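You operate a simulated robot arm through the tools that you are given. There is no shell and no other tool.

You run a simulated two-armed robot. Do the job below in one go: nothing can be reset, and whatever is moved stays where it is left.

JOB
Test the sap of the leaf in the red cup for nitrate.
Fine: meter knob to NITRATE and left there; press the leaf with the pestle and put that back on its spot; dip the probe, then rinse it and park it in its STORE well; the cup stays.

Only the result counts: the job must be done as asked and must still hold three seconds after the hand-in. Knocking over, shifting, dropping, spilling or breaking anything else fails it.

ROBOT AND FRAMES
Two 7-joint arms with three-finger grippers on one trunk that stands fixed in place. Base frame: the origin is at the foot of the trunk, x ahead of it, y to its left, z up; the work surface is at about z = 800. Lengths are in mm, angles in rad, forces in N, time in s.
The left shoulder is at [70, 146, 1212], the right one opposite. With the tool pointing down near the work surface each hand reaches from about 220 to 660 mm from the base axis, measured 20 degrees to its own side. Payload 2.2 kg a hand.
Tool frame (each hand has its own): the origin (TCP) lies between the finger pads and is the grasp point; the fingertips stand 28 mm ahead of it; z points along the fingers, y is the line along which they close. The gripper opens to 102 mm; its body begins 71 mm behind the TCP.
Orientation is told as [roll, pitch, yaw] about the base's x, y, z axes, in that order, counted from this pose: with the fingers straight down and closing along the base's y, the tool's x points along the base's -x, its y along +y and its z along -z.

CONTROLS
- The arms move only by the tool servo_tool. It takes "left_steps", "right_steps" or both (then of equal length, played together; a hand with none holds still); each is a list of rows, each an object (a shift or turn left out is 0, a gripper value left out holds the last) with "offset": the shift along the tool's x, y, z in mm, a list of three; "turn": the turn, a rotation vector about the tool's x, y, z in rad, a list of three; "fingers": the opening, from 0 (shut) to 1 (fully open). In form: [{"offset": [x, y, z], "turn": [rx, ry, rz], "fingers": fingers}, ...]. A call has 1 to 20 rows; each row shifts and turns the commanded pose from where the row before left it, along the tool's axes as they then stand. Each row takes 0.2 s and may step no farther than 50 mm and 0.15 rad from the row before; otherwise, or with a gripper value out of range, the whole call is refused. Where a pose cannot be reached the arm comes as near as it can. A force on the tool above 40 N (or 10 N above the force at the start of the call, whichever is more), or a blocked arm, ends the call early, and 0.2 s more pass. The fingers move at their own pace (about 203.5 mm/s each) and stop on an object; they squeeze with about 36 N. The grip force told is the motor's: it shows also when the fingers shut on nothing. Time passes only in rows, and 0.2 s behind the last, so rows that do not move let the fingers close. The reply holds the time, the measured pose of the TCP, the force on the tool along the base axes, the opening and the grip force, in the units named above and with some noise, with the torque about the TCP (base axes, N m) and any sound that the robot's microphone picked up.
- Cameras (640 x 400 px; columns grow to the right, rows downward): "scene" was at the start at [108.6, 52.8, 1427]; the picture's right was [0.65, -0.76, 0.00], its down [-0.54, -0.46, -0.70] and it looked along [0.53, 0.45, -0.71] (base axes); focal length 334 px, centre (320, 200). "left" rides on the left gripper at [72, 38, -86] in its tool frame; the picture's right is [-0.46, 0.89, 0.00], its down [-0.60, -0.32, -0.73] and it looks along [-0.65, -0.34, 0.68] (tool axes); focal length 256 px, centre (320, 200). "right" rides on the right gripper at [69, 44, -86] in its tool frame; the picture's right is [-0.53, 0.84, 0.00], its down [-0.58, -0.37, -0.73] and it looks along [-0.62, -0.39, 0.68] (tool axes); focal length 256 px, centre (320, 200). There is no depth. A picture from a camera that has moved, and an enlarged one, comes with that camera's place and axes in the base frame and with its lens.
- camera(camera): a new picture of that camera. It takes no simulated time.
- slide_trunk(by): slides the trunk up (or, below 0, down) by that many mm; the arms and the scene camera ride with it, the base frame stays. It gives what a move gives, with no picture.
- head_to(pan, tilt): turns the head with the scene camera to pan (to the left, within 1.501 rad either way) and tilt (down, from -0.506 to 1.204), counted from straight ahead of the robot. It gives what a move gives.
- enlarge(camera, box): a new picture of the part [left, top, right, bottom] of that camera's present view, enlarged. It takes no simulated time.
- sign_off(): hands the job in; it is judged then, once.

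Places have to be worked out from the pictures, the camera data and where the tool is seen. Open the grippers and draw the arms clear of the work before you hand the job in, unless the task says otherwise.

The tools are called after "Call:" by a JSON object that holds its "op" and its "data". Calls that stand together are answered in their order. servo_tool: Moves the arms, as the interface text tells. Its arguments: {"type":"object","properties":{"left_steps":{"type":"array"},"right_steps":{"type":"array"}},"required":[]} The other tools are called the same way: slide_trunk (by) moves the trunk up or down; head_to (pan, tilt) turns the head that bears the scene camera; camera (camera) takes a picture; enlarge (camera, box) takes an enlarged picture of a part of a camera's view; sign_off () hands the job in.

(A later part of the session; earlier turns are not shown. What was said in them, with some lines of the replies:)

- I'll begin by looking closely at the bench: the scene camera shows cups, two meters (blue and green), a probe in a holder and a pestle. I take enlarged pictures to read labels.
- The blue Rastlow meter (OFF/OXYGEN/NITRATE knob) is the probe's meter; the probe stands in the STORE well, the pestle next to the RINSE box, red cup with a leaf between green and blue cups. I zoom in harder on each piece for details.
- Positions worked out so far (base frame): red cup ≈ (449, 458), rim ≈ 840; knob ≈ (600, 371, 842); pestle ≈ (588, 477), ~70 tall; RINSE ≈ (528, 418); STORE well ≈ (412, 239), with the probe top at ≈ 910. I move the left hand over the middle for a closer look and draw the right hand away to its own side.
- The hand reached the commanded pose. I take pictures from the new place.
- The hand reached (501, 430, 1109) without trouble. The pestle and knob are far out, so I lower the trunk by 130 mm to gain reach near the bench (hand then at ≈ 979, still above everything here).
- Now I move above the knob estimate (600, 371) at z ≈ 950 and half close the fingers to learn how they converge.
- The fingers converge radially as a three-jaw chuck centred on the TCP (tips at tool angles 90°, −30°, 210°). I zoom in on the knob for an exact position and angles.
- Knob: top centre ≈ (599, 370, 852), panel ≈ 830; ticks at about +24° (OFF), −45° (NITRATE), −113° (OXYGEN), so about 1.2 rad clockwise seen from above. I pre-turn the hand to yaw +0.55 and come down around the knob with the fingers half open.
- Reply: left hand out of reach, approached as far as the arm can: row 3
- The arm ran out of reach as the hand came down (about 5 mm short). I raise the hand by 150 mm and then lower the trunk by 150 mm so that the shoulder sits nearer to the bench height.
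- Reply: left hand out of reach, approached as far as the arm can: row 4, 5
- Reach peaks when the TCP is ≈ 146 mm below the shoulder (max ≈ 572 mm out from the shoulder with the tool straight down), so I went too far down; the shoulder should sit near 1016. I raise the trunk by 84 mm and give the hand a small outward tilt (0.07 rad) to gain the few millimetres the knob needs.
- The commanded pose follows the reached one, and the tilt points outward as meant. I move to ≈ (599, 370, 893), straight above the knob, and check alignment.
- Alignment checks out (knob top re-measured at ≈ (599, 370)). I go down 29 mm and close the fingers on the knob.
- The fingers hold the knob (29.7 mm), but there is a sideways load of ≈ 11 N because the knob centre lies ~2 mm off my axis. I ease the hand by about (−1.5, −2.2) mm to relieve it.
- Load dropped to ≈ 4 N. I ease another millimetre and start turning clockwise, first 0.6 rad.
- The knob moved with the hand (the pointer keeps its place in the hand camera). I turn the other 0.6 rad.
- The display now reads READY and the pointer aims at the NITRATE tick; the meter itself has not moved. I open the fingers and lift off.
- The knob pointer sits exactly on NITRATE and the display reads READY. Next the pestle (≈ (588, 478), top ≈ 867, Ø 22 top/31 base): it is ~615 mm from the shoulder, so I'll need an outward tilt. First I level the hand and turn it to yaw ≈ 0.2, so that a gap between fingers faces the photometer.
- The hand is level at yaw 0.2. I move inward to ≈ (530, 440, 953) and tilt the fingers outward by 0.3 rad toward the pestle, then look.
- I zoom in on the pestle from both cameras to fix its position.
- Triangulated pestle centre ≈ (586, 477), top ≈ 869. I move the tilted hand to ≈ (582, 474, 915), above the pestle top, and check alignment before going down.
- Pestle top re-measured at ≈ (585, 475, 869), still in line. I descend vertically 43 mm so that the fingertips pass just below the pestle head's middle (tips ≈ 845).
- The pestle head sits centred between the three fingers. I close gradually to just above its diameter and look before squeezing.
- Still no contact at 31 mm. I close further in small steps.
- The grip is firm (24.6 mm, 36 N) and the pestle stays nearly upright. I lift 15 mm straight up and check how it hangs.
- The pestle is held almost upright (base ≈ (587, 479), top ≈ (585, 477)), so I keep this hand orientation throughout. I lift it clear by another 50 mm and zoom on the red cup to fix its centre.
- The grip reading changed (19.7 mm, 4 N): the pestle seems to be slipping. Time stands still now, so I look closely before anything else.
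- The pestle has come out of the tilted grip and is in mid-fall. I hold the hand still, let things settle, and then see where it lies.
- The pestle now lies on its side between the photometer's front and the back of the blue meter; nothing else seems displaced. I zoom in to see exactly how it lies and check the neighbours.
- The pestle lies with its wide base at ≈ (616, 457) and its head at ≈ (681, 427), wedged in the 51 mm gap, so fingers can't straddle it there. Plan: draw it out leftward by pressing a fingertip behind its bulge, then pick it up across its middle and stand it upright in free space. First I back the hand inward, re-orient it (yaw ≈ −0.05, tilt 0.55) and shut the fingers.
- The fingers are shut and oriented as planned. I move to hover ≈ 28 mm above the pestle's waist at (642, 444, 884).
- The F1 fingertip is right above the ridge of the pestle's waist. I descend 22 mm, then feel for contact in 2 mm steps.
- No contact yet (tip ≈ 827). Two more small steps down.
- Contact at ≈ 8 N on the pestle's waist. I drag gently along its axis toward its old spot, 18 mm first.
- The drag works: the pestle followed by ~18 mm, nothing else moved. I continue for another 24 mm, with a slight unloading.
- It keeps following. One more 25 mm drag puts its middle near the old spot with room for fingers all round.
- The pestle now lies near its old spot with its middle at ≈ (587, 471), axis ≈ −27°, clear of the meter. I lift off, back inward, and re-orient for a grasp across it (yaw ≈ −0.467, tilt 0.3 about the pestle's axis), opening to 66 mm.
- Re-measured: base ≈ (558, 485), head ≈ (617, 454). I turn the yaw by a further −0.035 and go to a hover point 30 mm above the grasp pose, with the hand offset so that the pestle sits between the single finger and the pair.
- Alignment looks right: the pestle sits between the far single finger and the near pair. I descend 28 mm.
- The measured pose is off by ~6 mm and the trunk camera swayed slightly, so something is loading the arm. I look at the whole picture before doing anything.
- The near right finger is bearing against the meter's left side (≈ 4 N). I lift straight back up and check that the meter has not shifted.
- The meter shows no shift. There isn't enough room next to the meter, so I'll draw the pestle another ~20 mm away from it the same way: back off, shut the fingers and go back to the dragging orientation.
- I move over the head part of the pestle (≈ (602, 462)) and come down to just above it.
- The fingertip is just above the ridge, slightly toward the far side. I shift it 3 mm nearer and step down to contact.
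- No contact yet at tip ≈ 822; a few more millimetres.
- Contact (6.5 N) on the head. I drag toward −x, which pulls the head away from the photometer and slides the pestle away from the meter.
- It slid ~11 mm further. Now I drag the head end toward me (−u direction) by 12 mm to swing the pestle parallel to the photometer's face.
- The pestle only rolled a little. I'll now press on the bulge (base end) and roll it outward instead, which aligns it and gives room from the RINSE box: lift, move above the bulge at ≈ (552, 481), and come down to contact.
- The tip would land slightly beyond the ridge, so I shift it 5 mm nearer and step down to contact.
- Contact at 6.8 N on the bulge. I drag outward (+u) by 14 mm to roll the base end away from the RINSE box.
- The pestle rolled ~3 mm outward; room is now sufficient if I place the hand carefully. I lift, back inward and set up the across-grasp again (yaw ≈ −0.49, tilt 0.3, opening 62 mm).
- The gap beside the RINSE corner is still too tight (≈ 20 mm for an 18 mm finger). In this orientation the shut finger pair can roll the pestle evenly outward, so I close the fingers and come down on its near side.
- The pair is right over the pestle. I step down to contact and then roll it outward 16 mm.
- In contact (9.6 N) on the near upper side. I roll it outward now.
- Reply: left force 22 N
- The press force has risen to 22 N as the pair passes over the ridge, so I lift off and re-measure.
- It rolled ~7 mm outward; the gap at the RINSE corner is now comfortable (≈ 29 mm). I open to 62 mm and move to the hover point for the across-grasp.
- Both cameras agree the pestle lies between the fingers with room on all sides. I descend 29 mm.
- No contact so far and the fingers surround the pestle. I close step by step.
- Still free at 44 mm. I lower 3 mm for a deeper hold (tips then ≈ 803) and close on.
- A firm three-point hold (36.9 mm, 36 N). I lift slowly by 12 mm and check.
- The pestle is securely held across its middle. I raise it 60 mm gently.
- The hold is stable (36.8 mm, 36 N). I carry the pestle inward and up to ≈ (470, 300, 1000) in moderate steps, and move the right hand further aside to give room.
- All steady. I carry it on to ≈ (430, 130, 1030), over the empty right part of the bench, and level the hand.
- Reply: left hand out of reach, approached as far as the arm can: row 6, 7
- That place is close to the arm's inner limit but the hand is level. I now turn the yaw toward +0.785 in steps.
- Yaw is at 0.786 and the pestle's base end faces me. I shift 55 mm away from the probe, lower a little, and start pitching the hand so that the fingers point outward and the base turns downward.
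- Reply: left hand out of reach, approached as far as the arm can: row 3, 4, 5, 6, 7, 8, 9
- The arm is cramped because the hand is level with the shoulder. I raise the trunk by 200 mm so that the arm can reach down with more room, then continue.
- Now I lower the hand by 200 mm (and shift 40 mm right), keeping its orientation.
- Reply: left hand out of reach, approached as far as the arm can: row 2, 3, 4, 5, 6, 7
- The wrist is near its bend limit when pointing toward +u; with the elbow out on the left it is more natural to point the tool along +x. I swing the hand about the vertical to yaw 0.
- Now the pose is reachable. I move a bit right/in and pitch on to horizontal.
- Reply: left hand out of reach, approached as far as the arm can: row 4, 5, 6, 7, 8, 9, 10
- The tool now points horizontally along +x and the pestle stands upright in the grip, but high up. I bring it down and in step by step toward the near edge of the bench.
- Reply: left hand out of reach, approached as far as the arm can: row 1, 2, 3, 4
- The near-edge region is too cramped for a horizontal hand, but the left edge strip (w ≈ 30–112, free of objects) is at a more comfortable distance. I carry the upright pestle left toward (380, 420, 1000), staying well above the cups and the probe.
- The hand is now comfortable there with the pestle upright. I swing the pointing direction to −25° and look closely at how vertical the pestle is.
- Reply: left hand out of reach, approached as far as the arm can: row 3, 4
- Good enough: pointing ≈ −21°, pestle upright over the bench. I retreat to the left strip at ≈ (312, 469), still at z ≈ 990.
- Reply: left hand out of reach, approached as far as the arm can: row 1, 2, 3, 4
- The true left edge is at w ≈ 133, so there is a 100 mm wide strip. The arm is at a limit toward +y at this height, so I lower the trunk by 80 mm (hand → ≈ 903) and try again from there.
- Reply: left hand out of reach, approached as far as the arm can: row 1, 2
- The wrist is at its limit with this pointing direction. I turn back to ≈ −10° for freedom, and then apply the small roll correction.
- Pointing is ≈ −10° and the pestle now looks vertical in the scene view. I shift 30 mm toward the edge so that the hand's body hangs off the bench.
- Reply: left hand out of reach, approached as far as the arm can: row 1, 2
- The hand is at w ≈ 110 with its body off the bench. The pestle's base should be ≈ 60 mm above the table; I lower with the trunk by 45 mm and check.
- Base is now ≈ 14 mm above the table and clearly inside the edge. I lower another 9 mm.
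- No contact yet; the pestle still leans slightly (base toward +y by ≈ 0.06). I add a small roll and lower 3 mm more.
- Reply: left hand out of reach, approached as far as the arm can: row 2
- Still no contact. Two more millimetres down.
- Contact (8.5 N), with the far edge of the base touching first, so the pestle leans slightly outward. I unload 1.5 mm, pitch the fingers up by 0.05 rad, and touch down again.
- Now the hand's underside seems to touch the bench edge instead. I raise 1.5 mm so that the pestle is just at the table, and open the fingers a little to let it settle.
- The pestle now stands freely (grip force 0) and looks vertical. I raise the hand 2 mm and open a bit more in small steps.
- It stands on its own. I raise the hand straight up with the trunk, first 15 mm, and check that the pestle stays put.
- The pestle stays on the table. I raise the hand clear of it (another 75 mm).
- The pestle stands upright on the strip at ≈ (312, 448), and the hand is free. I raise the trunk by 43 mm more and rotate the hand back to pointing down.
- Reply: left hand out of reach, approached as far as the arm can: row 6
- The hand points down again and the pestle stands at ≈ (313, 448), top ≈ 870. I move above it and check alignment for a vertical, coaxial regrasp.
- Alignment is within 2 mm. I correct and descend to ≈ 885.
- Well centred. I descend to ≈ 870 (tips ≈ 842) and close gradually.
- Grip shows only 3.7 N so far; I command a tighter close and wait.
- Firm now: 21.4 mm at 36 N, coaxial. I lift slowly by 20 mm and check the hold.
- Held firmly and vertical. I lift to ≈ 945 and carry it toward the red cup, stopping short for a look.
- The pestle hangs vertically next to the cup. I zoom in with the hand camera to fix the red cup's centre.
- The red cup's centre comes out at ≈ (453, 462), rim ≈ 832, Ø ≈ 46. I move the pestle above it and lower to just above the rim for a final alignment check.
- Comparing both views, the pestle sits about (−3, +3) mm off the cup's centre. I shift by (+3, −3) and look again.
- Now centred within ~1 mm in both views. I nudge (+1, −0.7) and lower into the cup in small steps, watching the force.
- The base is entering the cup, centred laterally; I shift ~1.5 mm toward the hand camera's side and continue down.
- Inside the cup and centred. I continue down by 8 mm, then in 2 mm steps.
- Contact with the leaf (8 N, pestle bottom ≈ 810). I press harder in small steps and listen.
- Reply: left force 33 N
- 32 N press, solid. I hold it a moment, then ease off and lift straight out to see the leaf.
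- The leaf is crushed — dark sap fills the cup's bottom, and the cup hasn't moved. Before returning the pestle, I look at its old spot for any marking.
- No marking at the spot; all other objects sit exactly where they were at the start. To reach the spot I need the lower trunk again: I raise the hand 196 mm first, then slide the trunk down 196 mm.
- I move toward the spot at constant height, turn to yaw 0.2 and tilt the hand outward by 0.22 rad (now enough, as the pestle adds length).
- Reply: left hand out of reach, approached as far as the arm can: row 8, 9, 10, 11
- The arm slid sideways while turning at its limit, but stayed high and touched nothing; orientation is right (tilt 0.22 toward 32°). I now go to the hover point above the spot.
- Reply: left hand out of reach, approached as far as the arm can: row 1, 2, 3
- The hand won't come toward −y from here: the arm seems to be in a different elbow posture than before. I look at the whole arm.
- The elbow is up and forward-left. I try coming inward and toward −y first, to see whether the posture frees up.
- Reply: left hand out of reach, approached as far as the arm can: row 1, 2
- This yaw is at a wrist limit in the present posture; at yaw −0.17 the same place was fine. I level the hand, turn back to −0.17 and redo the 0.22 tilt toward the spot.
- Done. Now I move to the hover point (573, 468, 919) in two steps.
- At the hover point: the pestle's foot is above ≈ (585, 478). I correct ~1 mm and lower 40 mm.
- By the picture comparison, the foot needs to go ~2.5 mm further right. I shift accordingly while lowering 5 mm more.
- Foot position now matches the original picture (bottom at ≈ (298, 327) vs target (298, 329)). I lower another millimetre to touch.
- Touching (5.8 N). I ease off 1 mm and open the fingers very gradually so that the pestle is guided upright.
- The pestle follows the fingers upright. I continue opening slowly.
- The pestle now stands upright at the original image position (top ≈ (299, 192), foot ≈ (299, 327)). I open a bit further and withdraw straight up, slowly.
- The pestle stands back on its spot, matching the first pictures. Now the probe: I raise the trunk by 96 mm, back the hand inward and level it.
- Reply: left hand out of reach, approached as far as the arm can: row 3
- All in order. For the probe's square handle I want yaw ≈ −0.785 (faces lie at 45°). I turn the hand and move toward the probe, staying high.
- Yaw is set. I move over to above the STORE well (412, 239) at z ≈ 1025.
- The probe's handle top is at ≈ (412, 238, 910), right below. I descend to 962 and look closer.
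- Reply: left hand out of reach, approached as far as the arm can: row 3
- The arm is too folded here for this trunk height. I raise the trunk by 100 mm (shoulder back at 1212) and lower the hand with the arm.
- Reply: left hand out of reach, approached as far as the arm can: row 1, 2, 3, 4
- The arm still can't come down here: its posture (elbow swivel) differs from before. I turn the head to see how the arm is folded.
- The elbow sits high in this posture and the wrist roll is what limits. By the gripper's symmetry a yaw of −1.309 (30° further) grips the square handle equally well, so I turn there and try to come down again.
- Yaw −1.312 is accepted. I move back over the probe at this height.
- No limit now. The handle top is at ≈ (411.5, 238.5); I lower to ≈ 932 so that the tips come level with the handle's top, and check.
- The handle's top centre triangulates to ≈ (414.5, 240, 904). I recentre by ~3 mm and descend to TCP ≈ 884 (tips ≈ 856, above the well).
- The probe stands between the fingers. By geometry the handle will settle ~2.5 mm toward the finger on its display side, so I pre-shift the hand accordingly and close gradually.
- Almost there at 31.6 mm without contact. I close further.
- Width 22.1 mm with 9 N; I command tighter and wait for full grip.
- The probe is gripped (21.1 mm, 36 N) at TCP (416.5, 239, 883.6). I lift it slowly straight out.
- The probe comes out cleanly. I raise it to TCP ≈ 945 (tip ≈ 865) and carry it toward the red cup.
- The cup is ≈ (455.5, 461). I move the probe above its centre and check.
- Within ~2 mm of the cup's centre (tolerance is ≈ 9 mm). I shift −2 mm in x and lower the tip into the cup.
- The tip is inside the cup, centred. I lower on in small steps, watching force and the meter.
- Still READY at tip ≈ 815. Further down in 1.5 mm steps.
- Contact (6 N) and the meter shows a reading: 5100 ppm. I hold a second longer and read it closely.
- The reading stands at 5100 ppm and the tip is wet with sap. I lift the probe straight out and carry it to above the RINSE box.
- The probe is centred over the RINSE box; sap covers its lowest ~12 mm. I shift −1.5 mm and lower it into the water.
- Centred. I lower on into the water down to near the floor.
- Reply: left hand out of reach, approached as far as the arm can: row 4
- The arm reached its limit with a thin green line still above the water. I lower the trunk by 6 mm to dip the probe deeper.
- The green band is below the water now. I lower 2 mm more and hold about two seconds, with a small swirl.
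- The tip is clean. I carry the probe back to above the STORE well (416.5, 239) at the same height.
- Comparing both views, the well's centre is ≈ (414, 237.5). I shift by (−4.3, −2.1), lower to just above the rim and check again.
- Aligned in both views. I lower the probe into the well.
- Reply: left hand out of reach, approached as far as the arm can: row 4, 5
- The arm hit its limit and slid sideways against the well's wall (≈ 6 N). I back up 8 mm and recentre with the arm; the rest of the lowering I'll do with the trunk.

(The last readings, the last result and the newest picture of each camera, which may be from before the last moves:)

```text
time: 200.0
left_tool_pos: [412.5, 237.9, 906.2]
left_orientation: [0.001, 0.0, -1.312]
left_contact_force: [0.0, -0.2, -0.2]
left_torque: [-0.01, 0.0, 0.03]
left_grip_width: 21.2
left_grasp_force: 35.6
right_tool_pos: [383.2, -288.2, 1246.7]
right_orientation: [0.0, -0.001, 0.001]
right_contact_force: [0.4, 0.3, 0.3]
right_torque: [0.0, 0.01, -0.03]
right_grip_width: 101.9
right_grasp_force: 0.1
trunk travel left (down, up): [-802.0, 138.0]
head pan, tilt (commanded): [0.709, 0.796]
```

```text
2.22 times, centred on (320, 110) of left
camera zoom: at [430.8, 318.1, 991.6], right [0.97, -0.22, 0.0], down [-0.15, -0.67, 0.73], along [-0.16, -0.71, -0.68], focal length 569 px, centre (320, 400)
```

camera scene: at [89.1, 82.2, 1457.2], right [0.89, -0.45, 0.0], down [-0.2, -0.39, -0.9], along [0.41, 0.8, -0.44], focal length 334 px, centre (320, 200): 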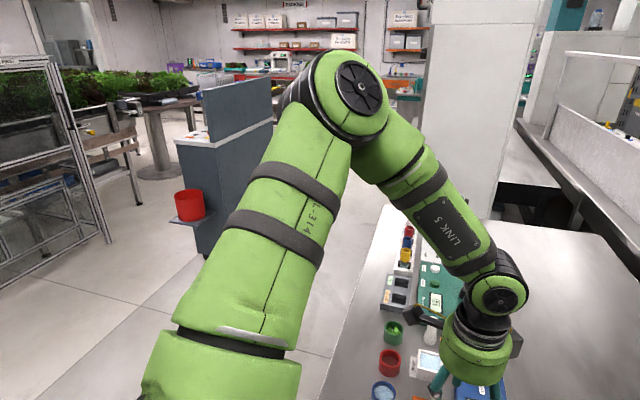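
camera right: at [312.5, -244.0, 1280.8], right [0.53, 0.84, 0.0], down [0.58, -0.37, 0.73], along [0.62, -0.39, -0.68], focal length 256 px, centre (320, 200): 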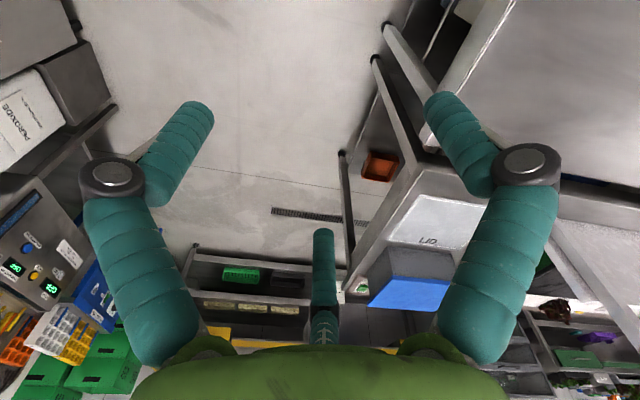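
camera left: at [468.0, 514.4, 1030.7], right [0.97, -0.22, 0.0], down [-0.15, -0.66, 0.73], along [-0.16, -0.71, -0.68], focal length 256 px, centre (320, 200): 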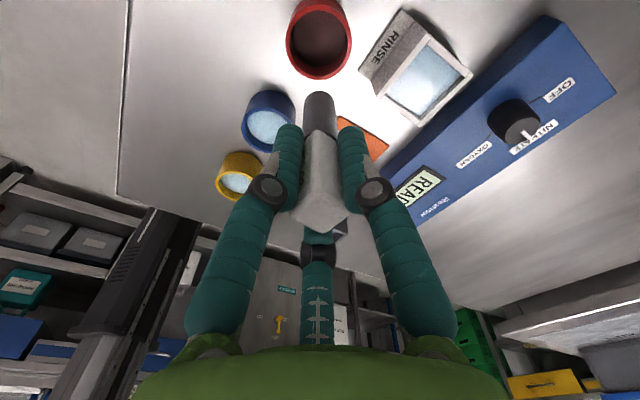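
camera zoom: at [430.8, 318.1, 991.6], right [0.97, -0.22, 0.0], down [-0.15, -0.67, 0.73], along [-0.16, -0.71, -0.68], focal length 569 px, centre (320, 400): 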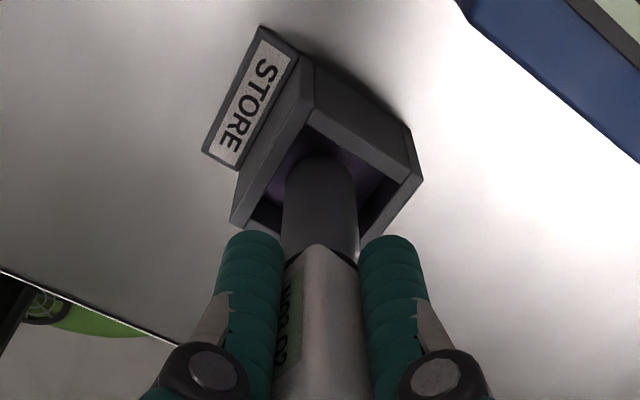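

Free and centred again, and the well hasn't moved. I shift +1.5 mm in x and lower with the trunk.

Call:
{"op": "servo_tool", "data": {"left_steps": [{"offset": [-0.4, 1.45, 0]}, {"offset": [0, 0, 0]}]}}

Call:
{"op": "slide_trunk", "data": {"by": -12}}

Call:
{"op": "enlarge", "data": {"camera": "scene", "box": [320, 240, 390, 310]}}

```text
time: 200.6
left_tool_pos: [413.8, 237.6, 905.3]
left_orientation: [0.002, 0.0, -1.312]
left_contact_force: [1.3, -0.1, -0.2]
left_torque: [-0.03, -0.01, -0.06]
left_grip_width: 21.2
left_grasp_force: 36.1
right_tool_pos: [382.6, -287.2, 1246.8]
right_orientation: [0.0, 0.0, 0.0]
right_contact_force: [0.0, 0.2, -0.4]
right_torque: [0.0, -0.02, 0.02]
right_grip_width: 101.9
right_grasp_force: 0.2
trunk travel left (down, up): [-802.0, 138.0]
head pan, tilt (commanded): [0.709, 0.796]
```

```text
time: 201.2
left_tool_pos: [414.2, 237.4, 893.0]
left_orientation: [0.002, -0.001, -1.312]
left_contact_force: [0.0, -0.1, -0.7]
left_torque: [0.01, -0.04, 0.03]
left_grip_width: 21.2
left_grasp_force: 36.3
right_tool_pos: [381.8, -288.1, 1235.0]
right_orientation: [-0.001, -0.001, -0.001]
right_contact_force: [0.2, 0.3, -0.4]
right_torque: [-0.02, 0.01, 0.04]
right_grip_width: 102.1
right_grasp_force: 0.0
trunk travel left (down, up): [-790.0, 150.0]
head pan, tilt (commanded): [0.709, 0.796]
```

```text
5.71 times, centred on (355, 275) of scene
camera zoom: at [109.0, 52.9, 1467.0], right [0.65, -0.76, 0.0], down [-0.54, -0.47, -0.7], along [0.53, 0.46, -0.71], focal length 1909 px, centre (120, -229)
```

zoom: 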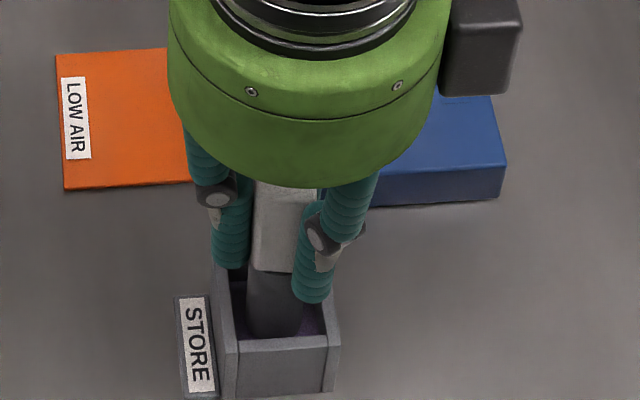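

Still free and centred at TCP 893. I go down another 6 mm, then in small steps until it stands.

Call:
{"op": "slide_trunk", "data": {"by": -6}}

Call:
{"op": "slide_trunk", "data": {"by": -2}}

Call:
{"op": "slide_trunk", "data": {"by": -1.5}}

```text
time: 201.7
left_tool_pos: [413.9, 237.2, 888.5]
left_orientation: [0.001, -0.003, -1.312]
left_contact_force: [-0.6, 0.3, 0.1]
left_torque: [0.01, 0.01, -0.01]
left_grip_width: 20.9
left_grasp_force: 36.7
right_tool_pos: [383.4, -288.1, 1228.1]
right_orientation: [0.001, 0.001, -0.001]
right_contact_force: [0.5, 0.9, 0.0]
right_torque: [-0.01, 0.03, -0.01]
right_grip_width: 102.0
right_grasp_force: 0.1
trunk travel left (down, up): [-784.0, 156.0]
head pan, tilt (commanded): [0.709, 0.796]
```

```text
time: 202.2
left_tool_pos: [414.0, 237.0, 886.5]
left_orientation: [0.001, -0.002, -1.313]
left_contact_force: [0.7, -1.0, -0.9]
left_torque: [-0.02, 0.0, 0.01]
left_grip_width: 21.1
left_grasp_force: 35.9
right_tool_pos: [383.4, -288.2, 1226.2]
right_orientation: [0.0, -0.001, -0.001]
right_contact_force: [-0.1, -1.3, -1.1]
right_torque: [-0.03, -0.01, 0.03]
right_grip_width: 101.9
right_grasp_force: 0.0
trunk travel left (down, up): [-782.0, 158.0]
head pan, tilt (commanded): [0.709, 0.796]
```

```text
time: 202.8
left_tool_pos: [413.8, 238.6, 884.6]
left_orientation: [0.001, -0.003, -1.313]
left_contact_force: [0.1, -0.2, -0.9]
left_torque: [0.0, 0.0, 0.0]
left_grip_width: 21.0
left_grasp_force: 36.4
right_tool_pos: [383.1, -287.6, 1225.7]
right_orientation: [0.002, -0.002, -0.002]
right_contact_force: [-0.2, -0.5, -0.7]
right_torque: [-0.01, -0.02, -0.04]
right_grip_width: 101.9
right_grasp_force: 0.0
trunk travel left (down, up): [-781.0, 159.0]
head pan, tilt (commanded): [0.709, 0.796]
```

One more millimetre to the original height (883.6).

Call:
{"op": "slide_trunk", "data": {"by": -1.2}}

Call:
{"op": "slide_trunk", "data": {"by": -0.8}}

```text
time: 203.3
left_tool_pos: [413.7, 237.8, 883.3]
left_orientation: [0.002, -0.003, -1.313]
left_contact_force: [-0.1, 0.2, 0.1]
left_torque: [0.0, 0.02, 0.01]
left_grip_width: 21.2
left_grasp_force: 36.0
right_tool_pos: [382.4, -288.4, 1223.8]
right_orientation: [-0.001, -0.001, 0.0]
right_contact_force: [0.1, 0.2, 0.7]
right_torque: [-0.05, -0.03, -0.02]
right_grip_width: 102.2
right_grasp_force: 0.1
trunk travel left (down, up): [-779.0, 161.0]
head pan, tilt (commanded): [0.709, 0.796]
```

```text
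time: 203.8
left_tool_pos: [413.9, 237.1, 883.1]
left_orientation: [0.003, -0.002, -1.313]
left_contact_force: [-0.2, 1.7, 5.9]
left_torque: [0.14, 0.05, -0.03]
left_grip_width: 21.3
left_grasp_force: 36.3
right_tool_pos: [382.0, -288.6, 1223.3]
right_orientation: [0.0, -0.002, 0.0]
right_contact_force: [0.0, 0.5, 0.1]
right_torque: [-0.01, -0.01, 0.01]
right_grip_width: 102.0
right_grasp_force: 0.1
trunk travel left (down, up): [-779.0, 161.0]
head pan, tilt (commanded): [0.709, 0.796]
```

It stands on the well's floor (5.9 N). I open the fingers gradually.

Call:
{"op": "servo_tool", "data": {"left_steps": [{"fingers": 0.22}, {"fingers": 0.24}, {"fingers": 0.26}, {"fingers": 0.29}, {"fingers": 0.33}, {"fingers": 0.38}, {"fingers": 0.45}, {"fingers": 0.52}, {"fingers": 0.6}, {"offset": [0, 0, 0]}]}}

Call:
{"op": "enlarge", "data": {"camera": "scene", "box": [320, 240, 390, 310]}}

Call:
{"op": "enlarge", "data": {"camera": "left", "box": [220, 50, 420, 250]}}

```text
time: 206.0
left_tool_pos: [414.3, 236.9, 882.2]
left_orientation: [0.001, 0.0, -1.312]
left_contact_force: [0.0, 0.3, -0.8]
left_torque: [-0.03, -0.01, -0.01]
left_grip_width: 61.0
left_grasp_force: 0.3
right_tool_pos: [381.7, -288.6, 1223.4]
right_orientation: [0.002, -0.001, 0.001]
right_contact_force: [0.1, -1.0, 0.3]
right_torque: [0.03, 0.0, 0.0]
right_grip_width: 102.1
right_grasp_force: 0.0
trunk travel left (down, up): [-779.0, 161.0]
head pan, tilt (commanded): [0.709, 0.796]
```

```text
5.71 times, centred on (355, 275) of scene
camera zoom: at [108.6, 52.9, 1455.6], right [0.65, -0.76, 0.0], down [-0.54, -0.47, -0.7], along [0.53, 0.46, -0.71], focal length 1909 px, centre (120, -229)
```

zoom: 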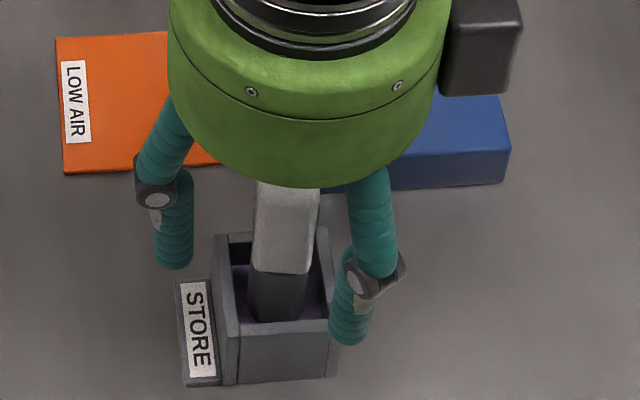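

```text
2.00 times, centred on (320, 150) of left
camera zoom: at [431.8, 318.1, 968.4], right [0.97, -0.22, 0.0], down [-0.15, -0.66, 0.73], along [-0.16, -0.71, -0.68], focal length 512 px, centre (320, 300)
```

zoom: 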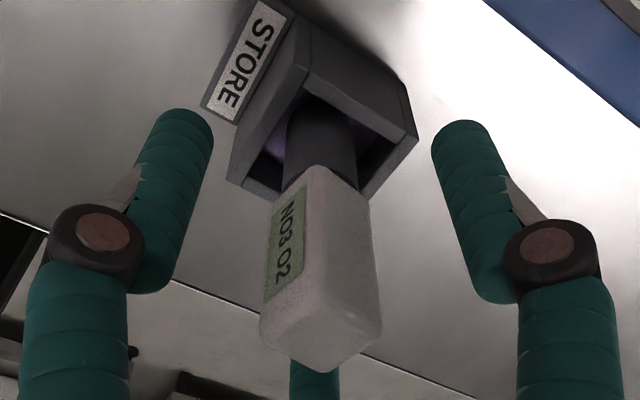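

The probe stands upright in its STORE well. I raise the hand straight up with the trunk and check.

Call:
{"op": "slide_trunk", "data": {"by": 110}}

Call:
{"op": "enlarge", "data": {"camera": "scene", "box": [310, 230, 410, 320]}}

Call:
{"op": "camera", "data": {"camera": "scene"}}

```text
time: 207.4
left_tool_pos: [413.9, 238.3, 993.4]
left_orientation: [0.001, -0.002, -1.312]
left_contact_force: [-0.2, 0.9, 0.0]
left_torque: [-0.02, 0.02, -0.01]
left_grip_width: 61.4
left_grasp_force: 0.1
right_tool_pos: [382.4, -288.9, 1333.7]
right_orientation: [0.0, 0.0, 0.0]
right_contact_force: [0.0, -0.5, 0.0]
right_torque: [-0.02, 0.01, 0.03]
right_grip_width: 102.0
right_grasp_force: 0.0
trunk travel left (down, up): [-889.0, 51.0]
head pan, tilt (commanded): [0.709, 0.796]
```

```text
4.44 times, centred on (360, 275) of scene
camera zoom: at [108.8, 52.9, 1565.5], right [0.65, -0.76, 0.0], down [-0.54, -0.47, -0.7], along [0.53, 0.46, -0.71], focal length 1485 px, centre (142, -133)
```

zoom: 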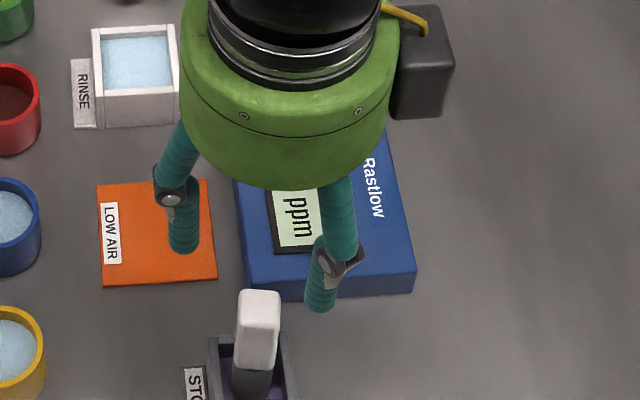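

```text
taken
camera scene: at [108.8, 52.9, 1565.5], right [0.65, -0.76, 0.0], down [-0.54, -0.47, -0.7], along [0.53, 0.46, -0.71], focal length 334 px, centre (320, 200)
```

scene: 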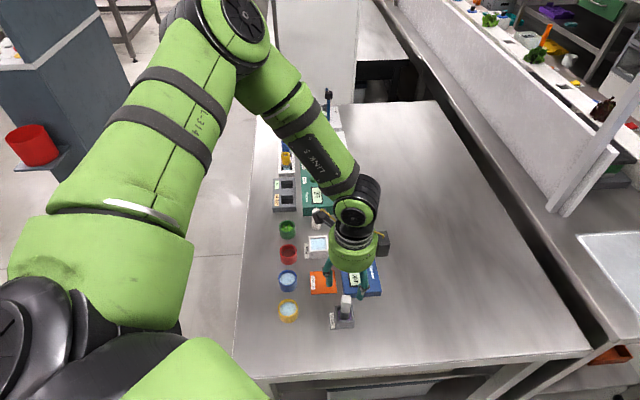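

All good. I raise the arm and draw it back to the left, clear of the work.

Call:
{"op": "servo_tool", "data": {"left_steps": [{"offset": [0, 0, -20]}, {"offset": [0, 0, -25]}, {"offset": [0, 0, -25]}, {"offset": [0, 0, -25]}, {"offset": [0, 0, -25]}, {"offset": [0, 0, -25]}, {"offset": [0, 0, -25]}, {"offset": [23.6, -7.6, 0]}, {"offset": [23.6, -7.6, 0]}, {"offset": [23.6, -7.6, 0]}, {"offset": [23.6, -7.6, 0]}, {"offset": [23.6, -7.6, 0]}, {"offset": [23.6, -7.6, 0]}, {"offset": [23.6, -7.6, 0]}, {"offset": [0, 0, 0]}]}}

Call:
{"op": "camera", "data": {"camera": "scene"}}

Call:
{"op": "enlarge", "data": {"camera": "scene", "box": [260, 200, 400, 340]}}

```text
time: 210.6
left_tool_pos: [319.2, 383.3, 1161.9]
left_orientation: [0.002, 0.0, -1.314]
left_contact_force: [0.2, 0.9, 0.3]
left_torque: [-0.01, 0.01, 0.0]
left_grip_width: 61.3
left_grasp_force: 0.1
right_tool_pos: [382.9, -287.8, 1333.5]
right_orientation: [0.0, 0.001, -0.001]
right_contact_force: [-0.9, -0.3, 0.6]
right_torque: [0.03, 0.02, 0.03]
right_grip_width: 101.8
right_grasp_force: 0.1
trunk travel left (down, up): [-889.0, 51.0]
head pan, tilt (commanded): [0.709, 0.796]
```

```text
taken
camera scene: at [108.9, 52.9, 1565.6], right [0.65, -0.76, 0.0], down [-0.54, -0.47, -0.7], along [0.53, 0.46, -0.71], focal length 334 px, centre (320, 200)
```

scene: 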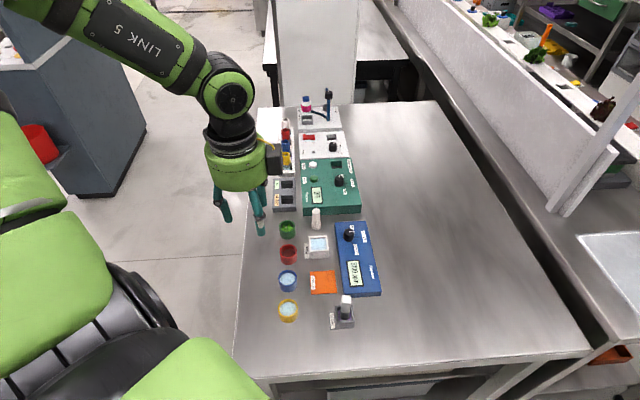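

```text
2.86 times, centred on (330, 270) of scene
camera zoom: at [108.9, 52.9, 1565.6], right [0.65, -0.76, 0.0], down [-0.54, -0.47, -0.7], along [0.53, 0.46, -0.71], focal length 955 px, centre (291, 0)
```

zoom: 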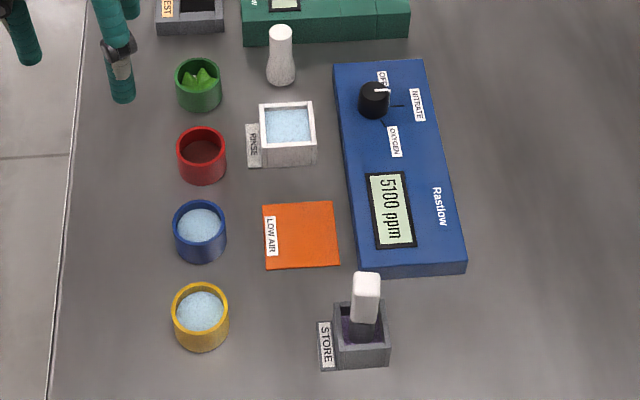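

Everything looks right. For an exact comparison with the first pictures I bring the trunk back to its starting height (hand stays far above the bench) and open the left gripper fully.

Call:
{"op": "slide_trunk", "data": {"by": -139}}

Call:
{"op": "servo_tool", "data": {"left_steps": [{"offset": [0, 0, -30], "fingers": 1.0}, {"offset": [0, 0, -30]}, {"offset": [0, 0, -30]}, {"offset": [0, 0, -30]}, {"offset": [0, 0, 0]}]}}

Call:
{"op": "enlarge", "data": {"camera": "scene", "box": [290, 160, 350, 230]}}

Call:
{"op": "enlarge", "data": {"camera": "scene", "box": [250, 160, 410, 310]}}

Call:
{"op": "enlarge", "data": {"camera": "scene", "box": [250, 50, 390, 190]}}

Call:
{"op": "enlarge", "data": {"camera": "scene", "box": [320, 250, 380, 310]}}

```text
time: 212.2
left_tool_pos: [318.4, 384.5, 1024.0]
left_orientation: [0.001, -0.001, -1.314]
left_contact_force: [-1.0, -0.1, 0.0]
left_torque: [-0.02, 0.0, -0.01]
left_grip_width: 61.3
left_grasp_force: 0.0
right_tool_pos: [382.0, -288.1, 1194.5]
right_orientation: [0.001, 0.0, -0.001]
right_contact_force: [-0.2, 0.6, -0.1]
right_torque: [0.02, -0.02, -0.02]
right_grip_width: 102.1
right_grasp_force: 0.0
trunk travel left (down, up): [-750.0, 190.0]
head pan, tilt (commanded): [0.709, 0.796]
```

```text
time: 213.4
left_tool_pos: [318.9, 383.8, 1142.6]
left_orientation: [0.002, -0.001, -1.312]
left_contact_force: [0.1, 0.3, 0.4]
left_torque: [0.0, 0.04, 0.01]
left_grip_width: 101.9
left_grasp_force: 0.0
right_tool_pos: [384.0, -286.9, 1194.1]
right_orientation: [0.0, 0.001, 0.0]
right_contact_force: [-0.4, 0.6, 0.3]
right_torque: [-0.01, 0.0, 0.0]
right_grip_width: 101.8
right_grasp_force: 0.0
trunk travel left (down, up): [-750.0, 190.0]
head pan, tilt (commanded): [0.709, 0.796]
```

```text
5.71 times, centred on (320, 195) of scene
camera zoom: at [108.9, 53.3, 1426.5], right [0.65, -0.76, 0.0], down [-0.54, -0.47, -0.7], along [0.53, 0.46, -0.71], focal length 1909 px, centre (320, 229)
```

zoom: 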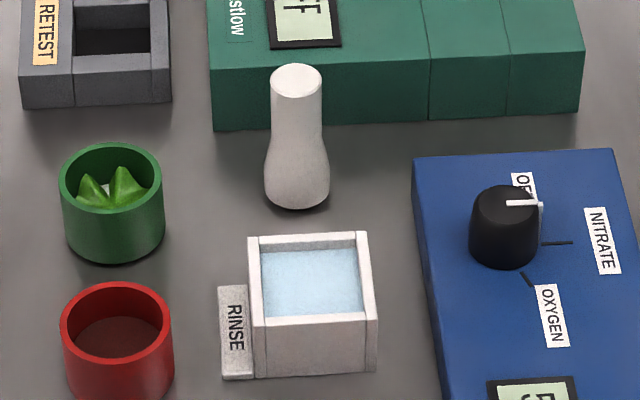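

```text
2.67 times, centred on (330, 235) of scene
camera zoom: at [108.9, 53.3, 1426.5], right [0.65, -0.76, 0.0], down [-0.54, -0.47, -0.7], along [0.53, 0.46, -0.71], focal length 891 px, centre (293, 107)
```

zoom: 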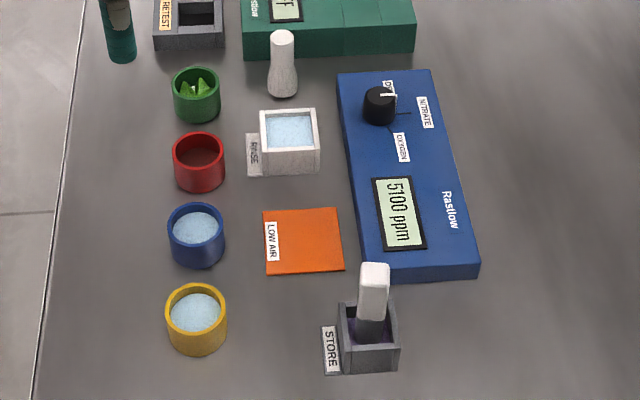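

```text
2.86 times, centred on (320, 120) of scene
camera zoom: at [108.9, 53.3, 1426.5], right [0.65, -0.76, 0.0], down [-0.54, -0.47, -0.7], along [0.53, 0.46, -0.71], focal length 955 px, centre (320, 429)
```

zoom: 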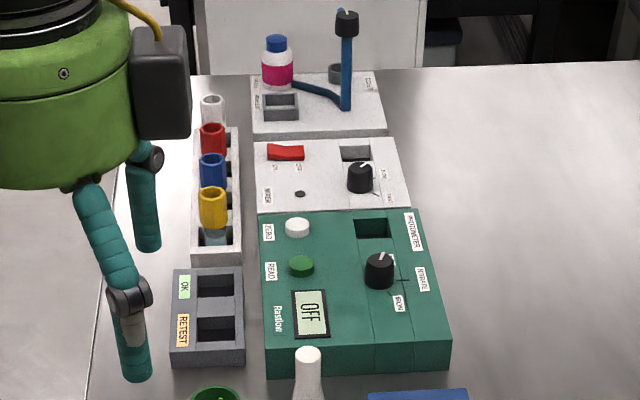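

```text
6.67 times, centred on (350, 280) of scene
camera zoom: at [108.9, 53.3, 1426.5], right [0.65, -0.76, 0.0], down [-0.54, -0.47, -0.7], along [0.53, 0.46, -0.71], focal length 2227 px, centre (120, -333)
```

zoom: 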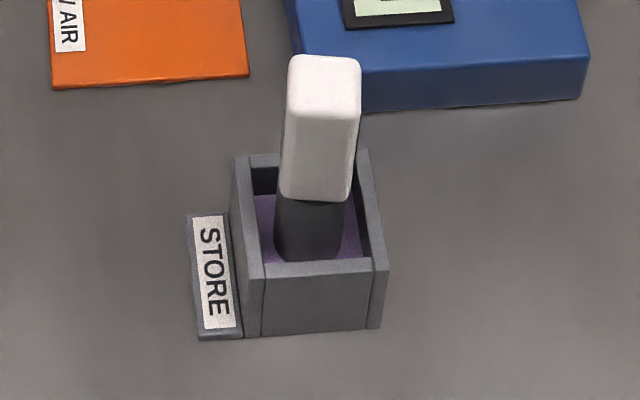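

Compared with the first pictures: the pestle is back on its spot to within a millimetre or so. The probe stands rinsed in its STORE well, the knob is on NITRATE, and the meter shows 5100 ppm. All other objects are where they were, and both grippers are open and clear, so I hand the job in.

Call:
{"op": "sign_off", "data": {}}

```text
The job is handed in.
```

The leaf in the red cup has been tested: the meter read **5100 ppm** nitrate, and I've handed the job in.

- **Meter:** the blue meter's knob is on NITRATE and left there.
- **Leaf:** I pressed it with the pestle until dark sap covered the cup's floor. The cup stayed in place.
- **Probe:** I dipped it in the sap, rinsed it until the tip was clean, and stood it upright in its STORE well.
- **Pestle:** it is back upright on its spot, within about a millimetre of where it stood in the first picture.

**Pestle drop:** my first grip on the pestle was too tilted. It slipped out and fell into the gap between the blue meter and the photometer. I drew it clear, stood it up on free bench and gripped it again before pressing the leaf.

**Light contacts:** the hand pressed lightly on two other things. One finger leaned on the side of the blue meter at about 4 N, and the probe leaned on the STORE well's wall at about 6 N. The last pictures match the first ones, and I saw no shift in anything else.

Both grippers are open and clear of the work.
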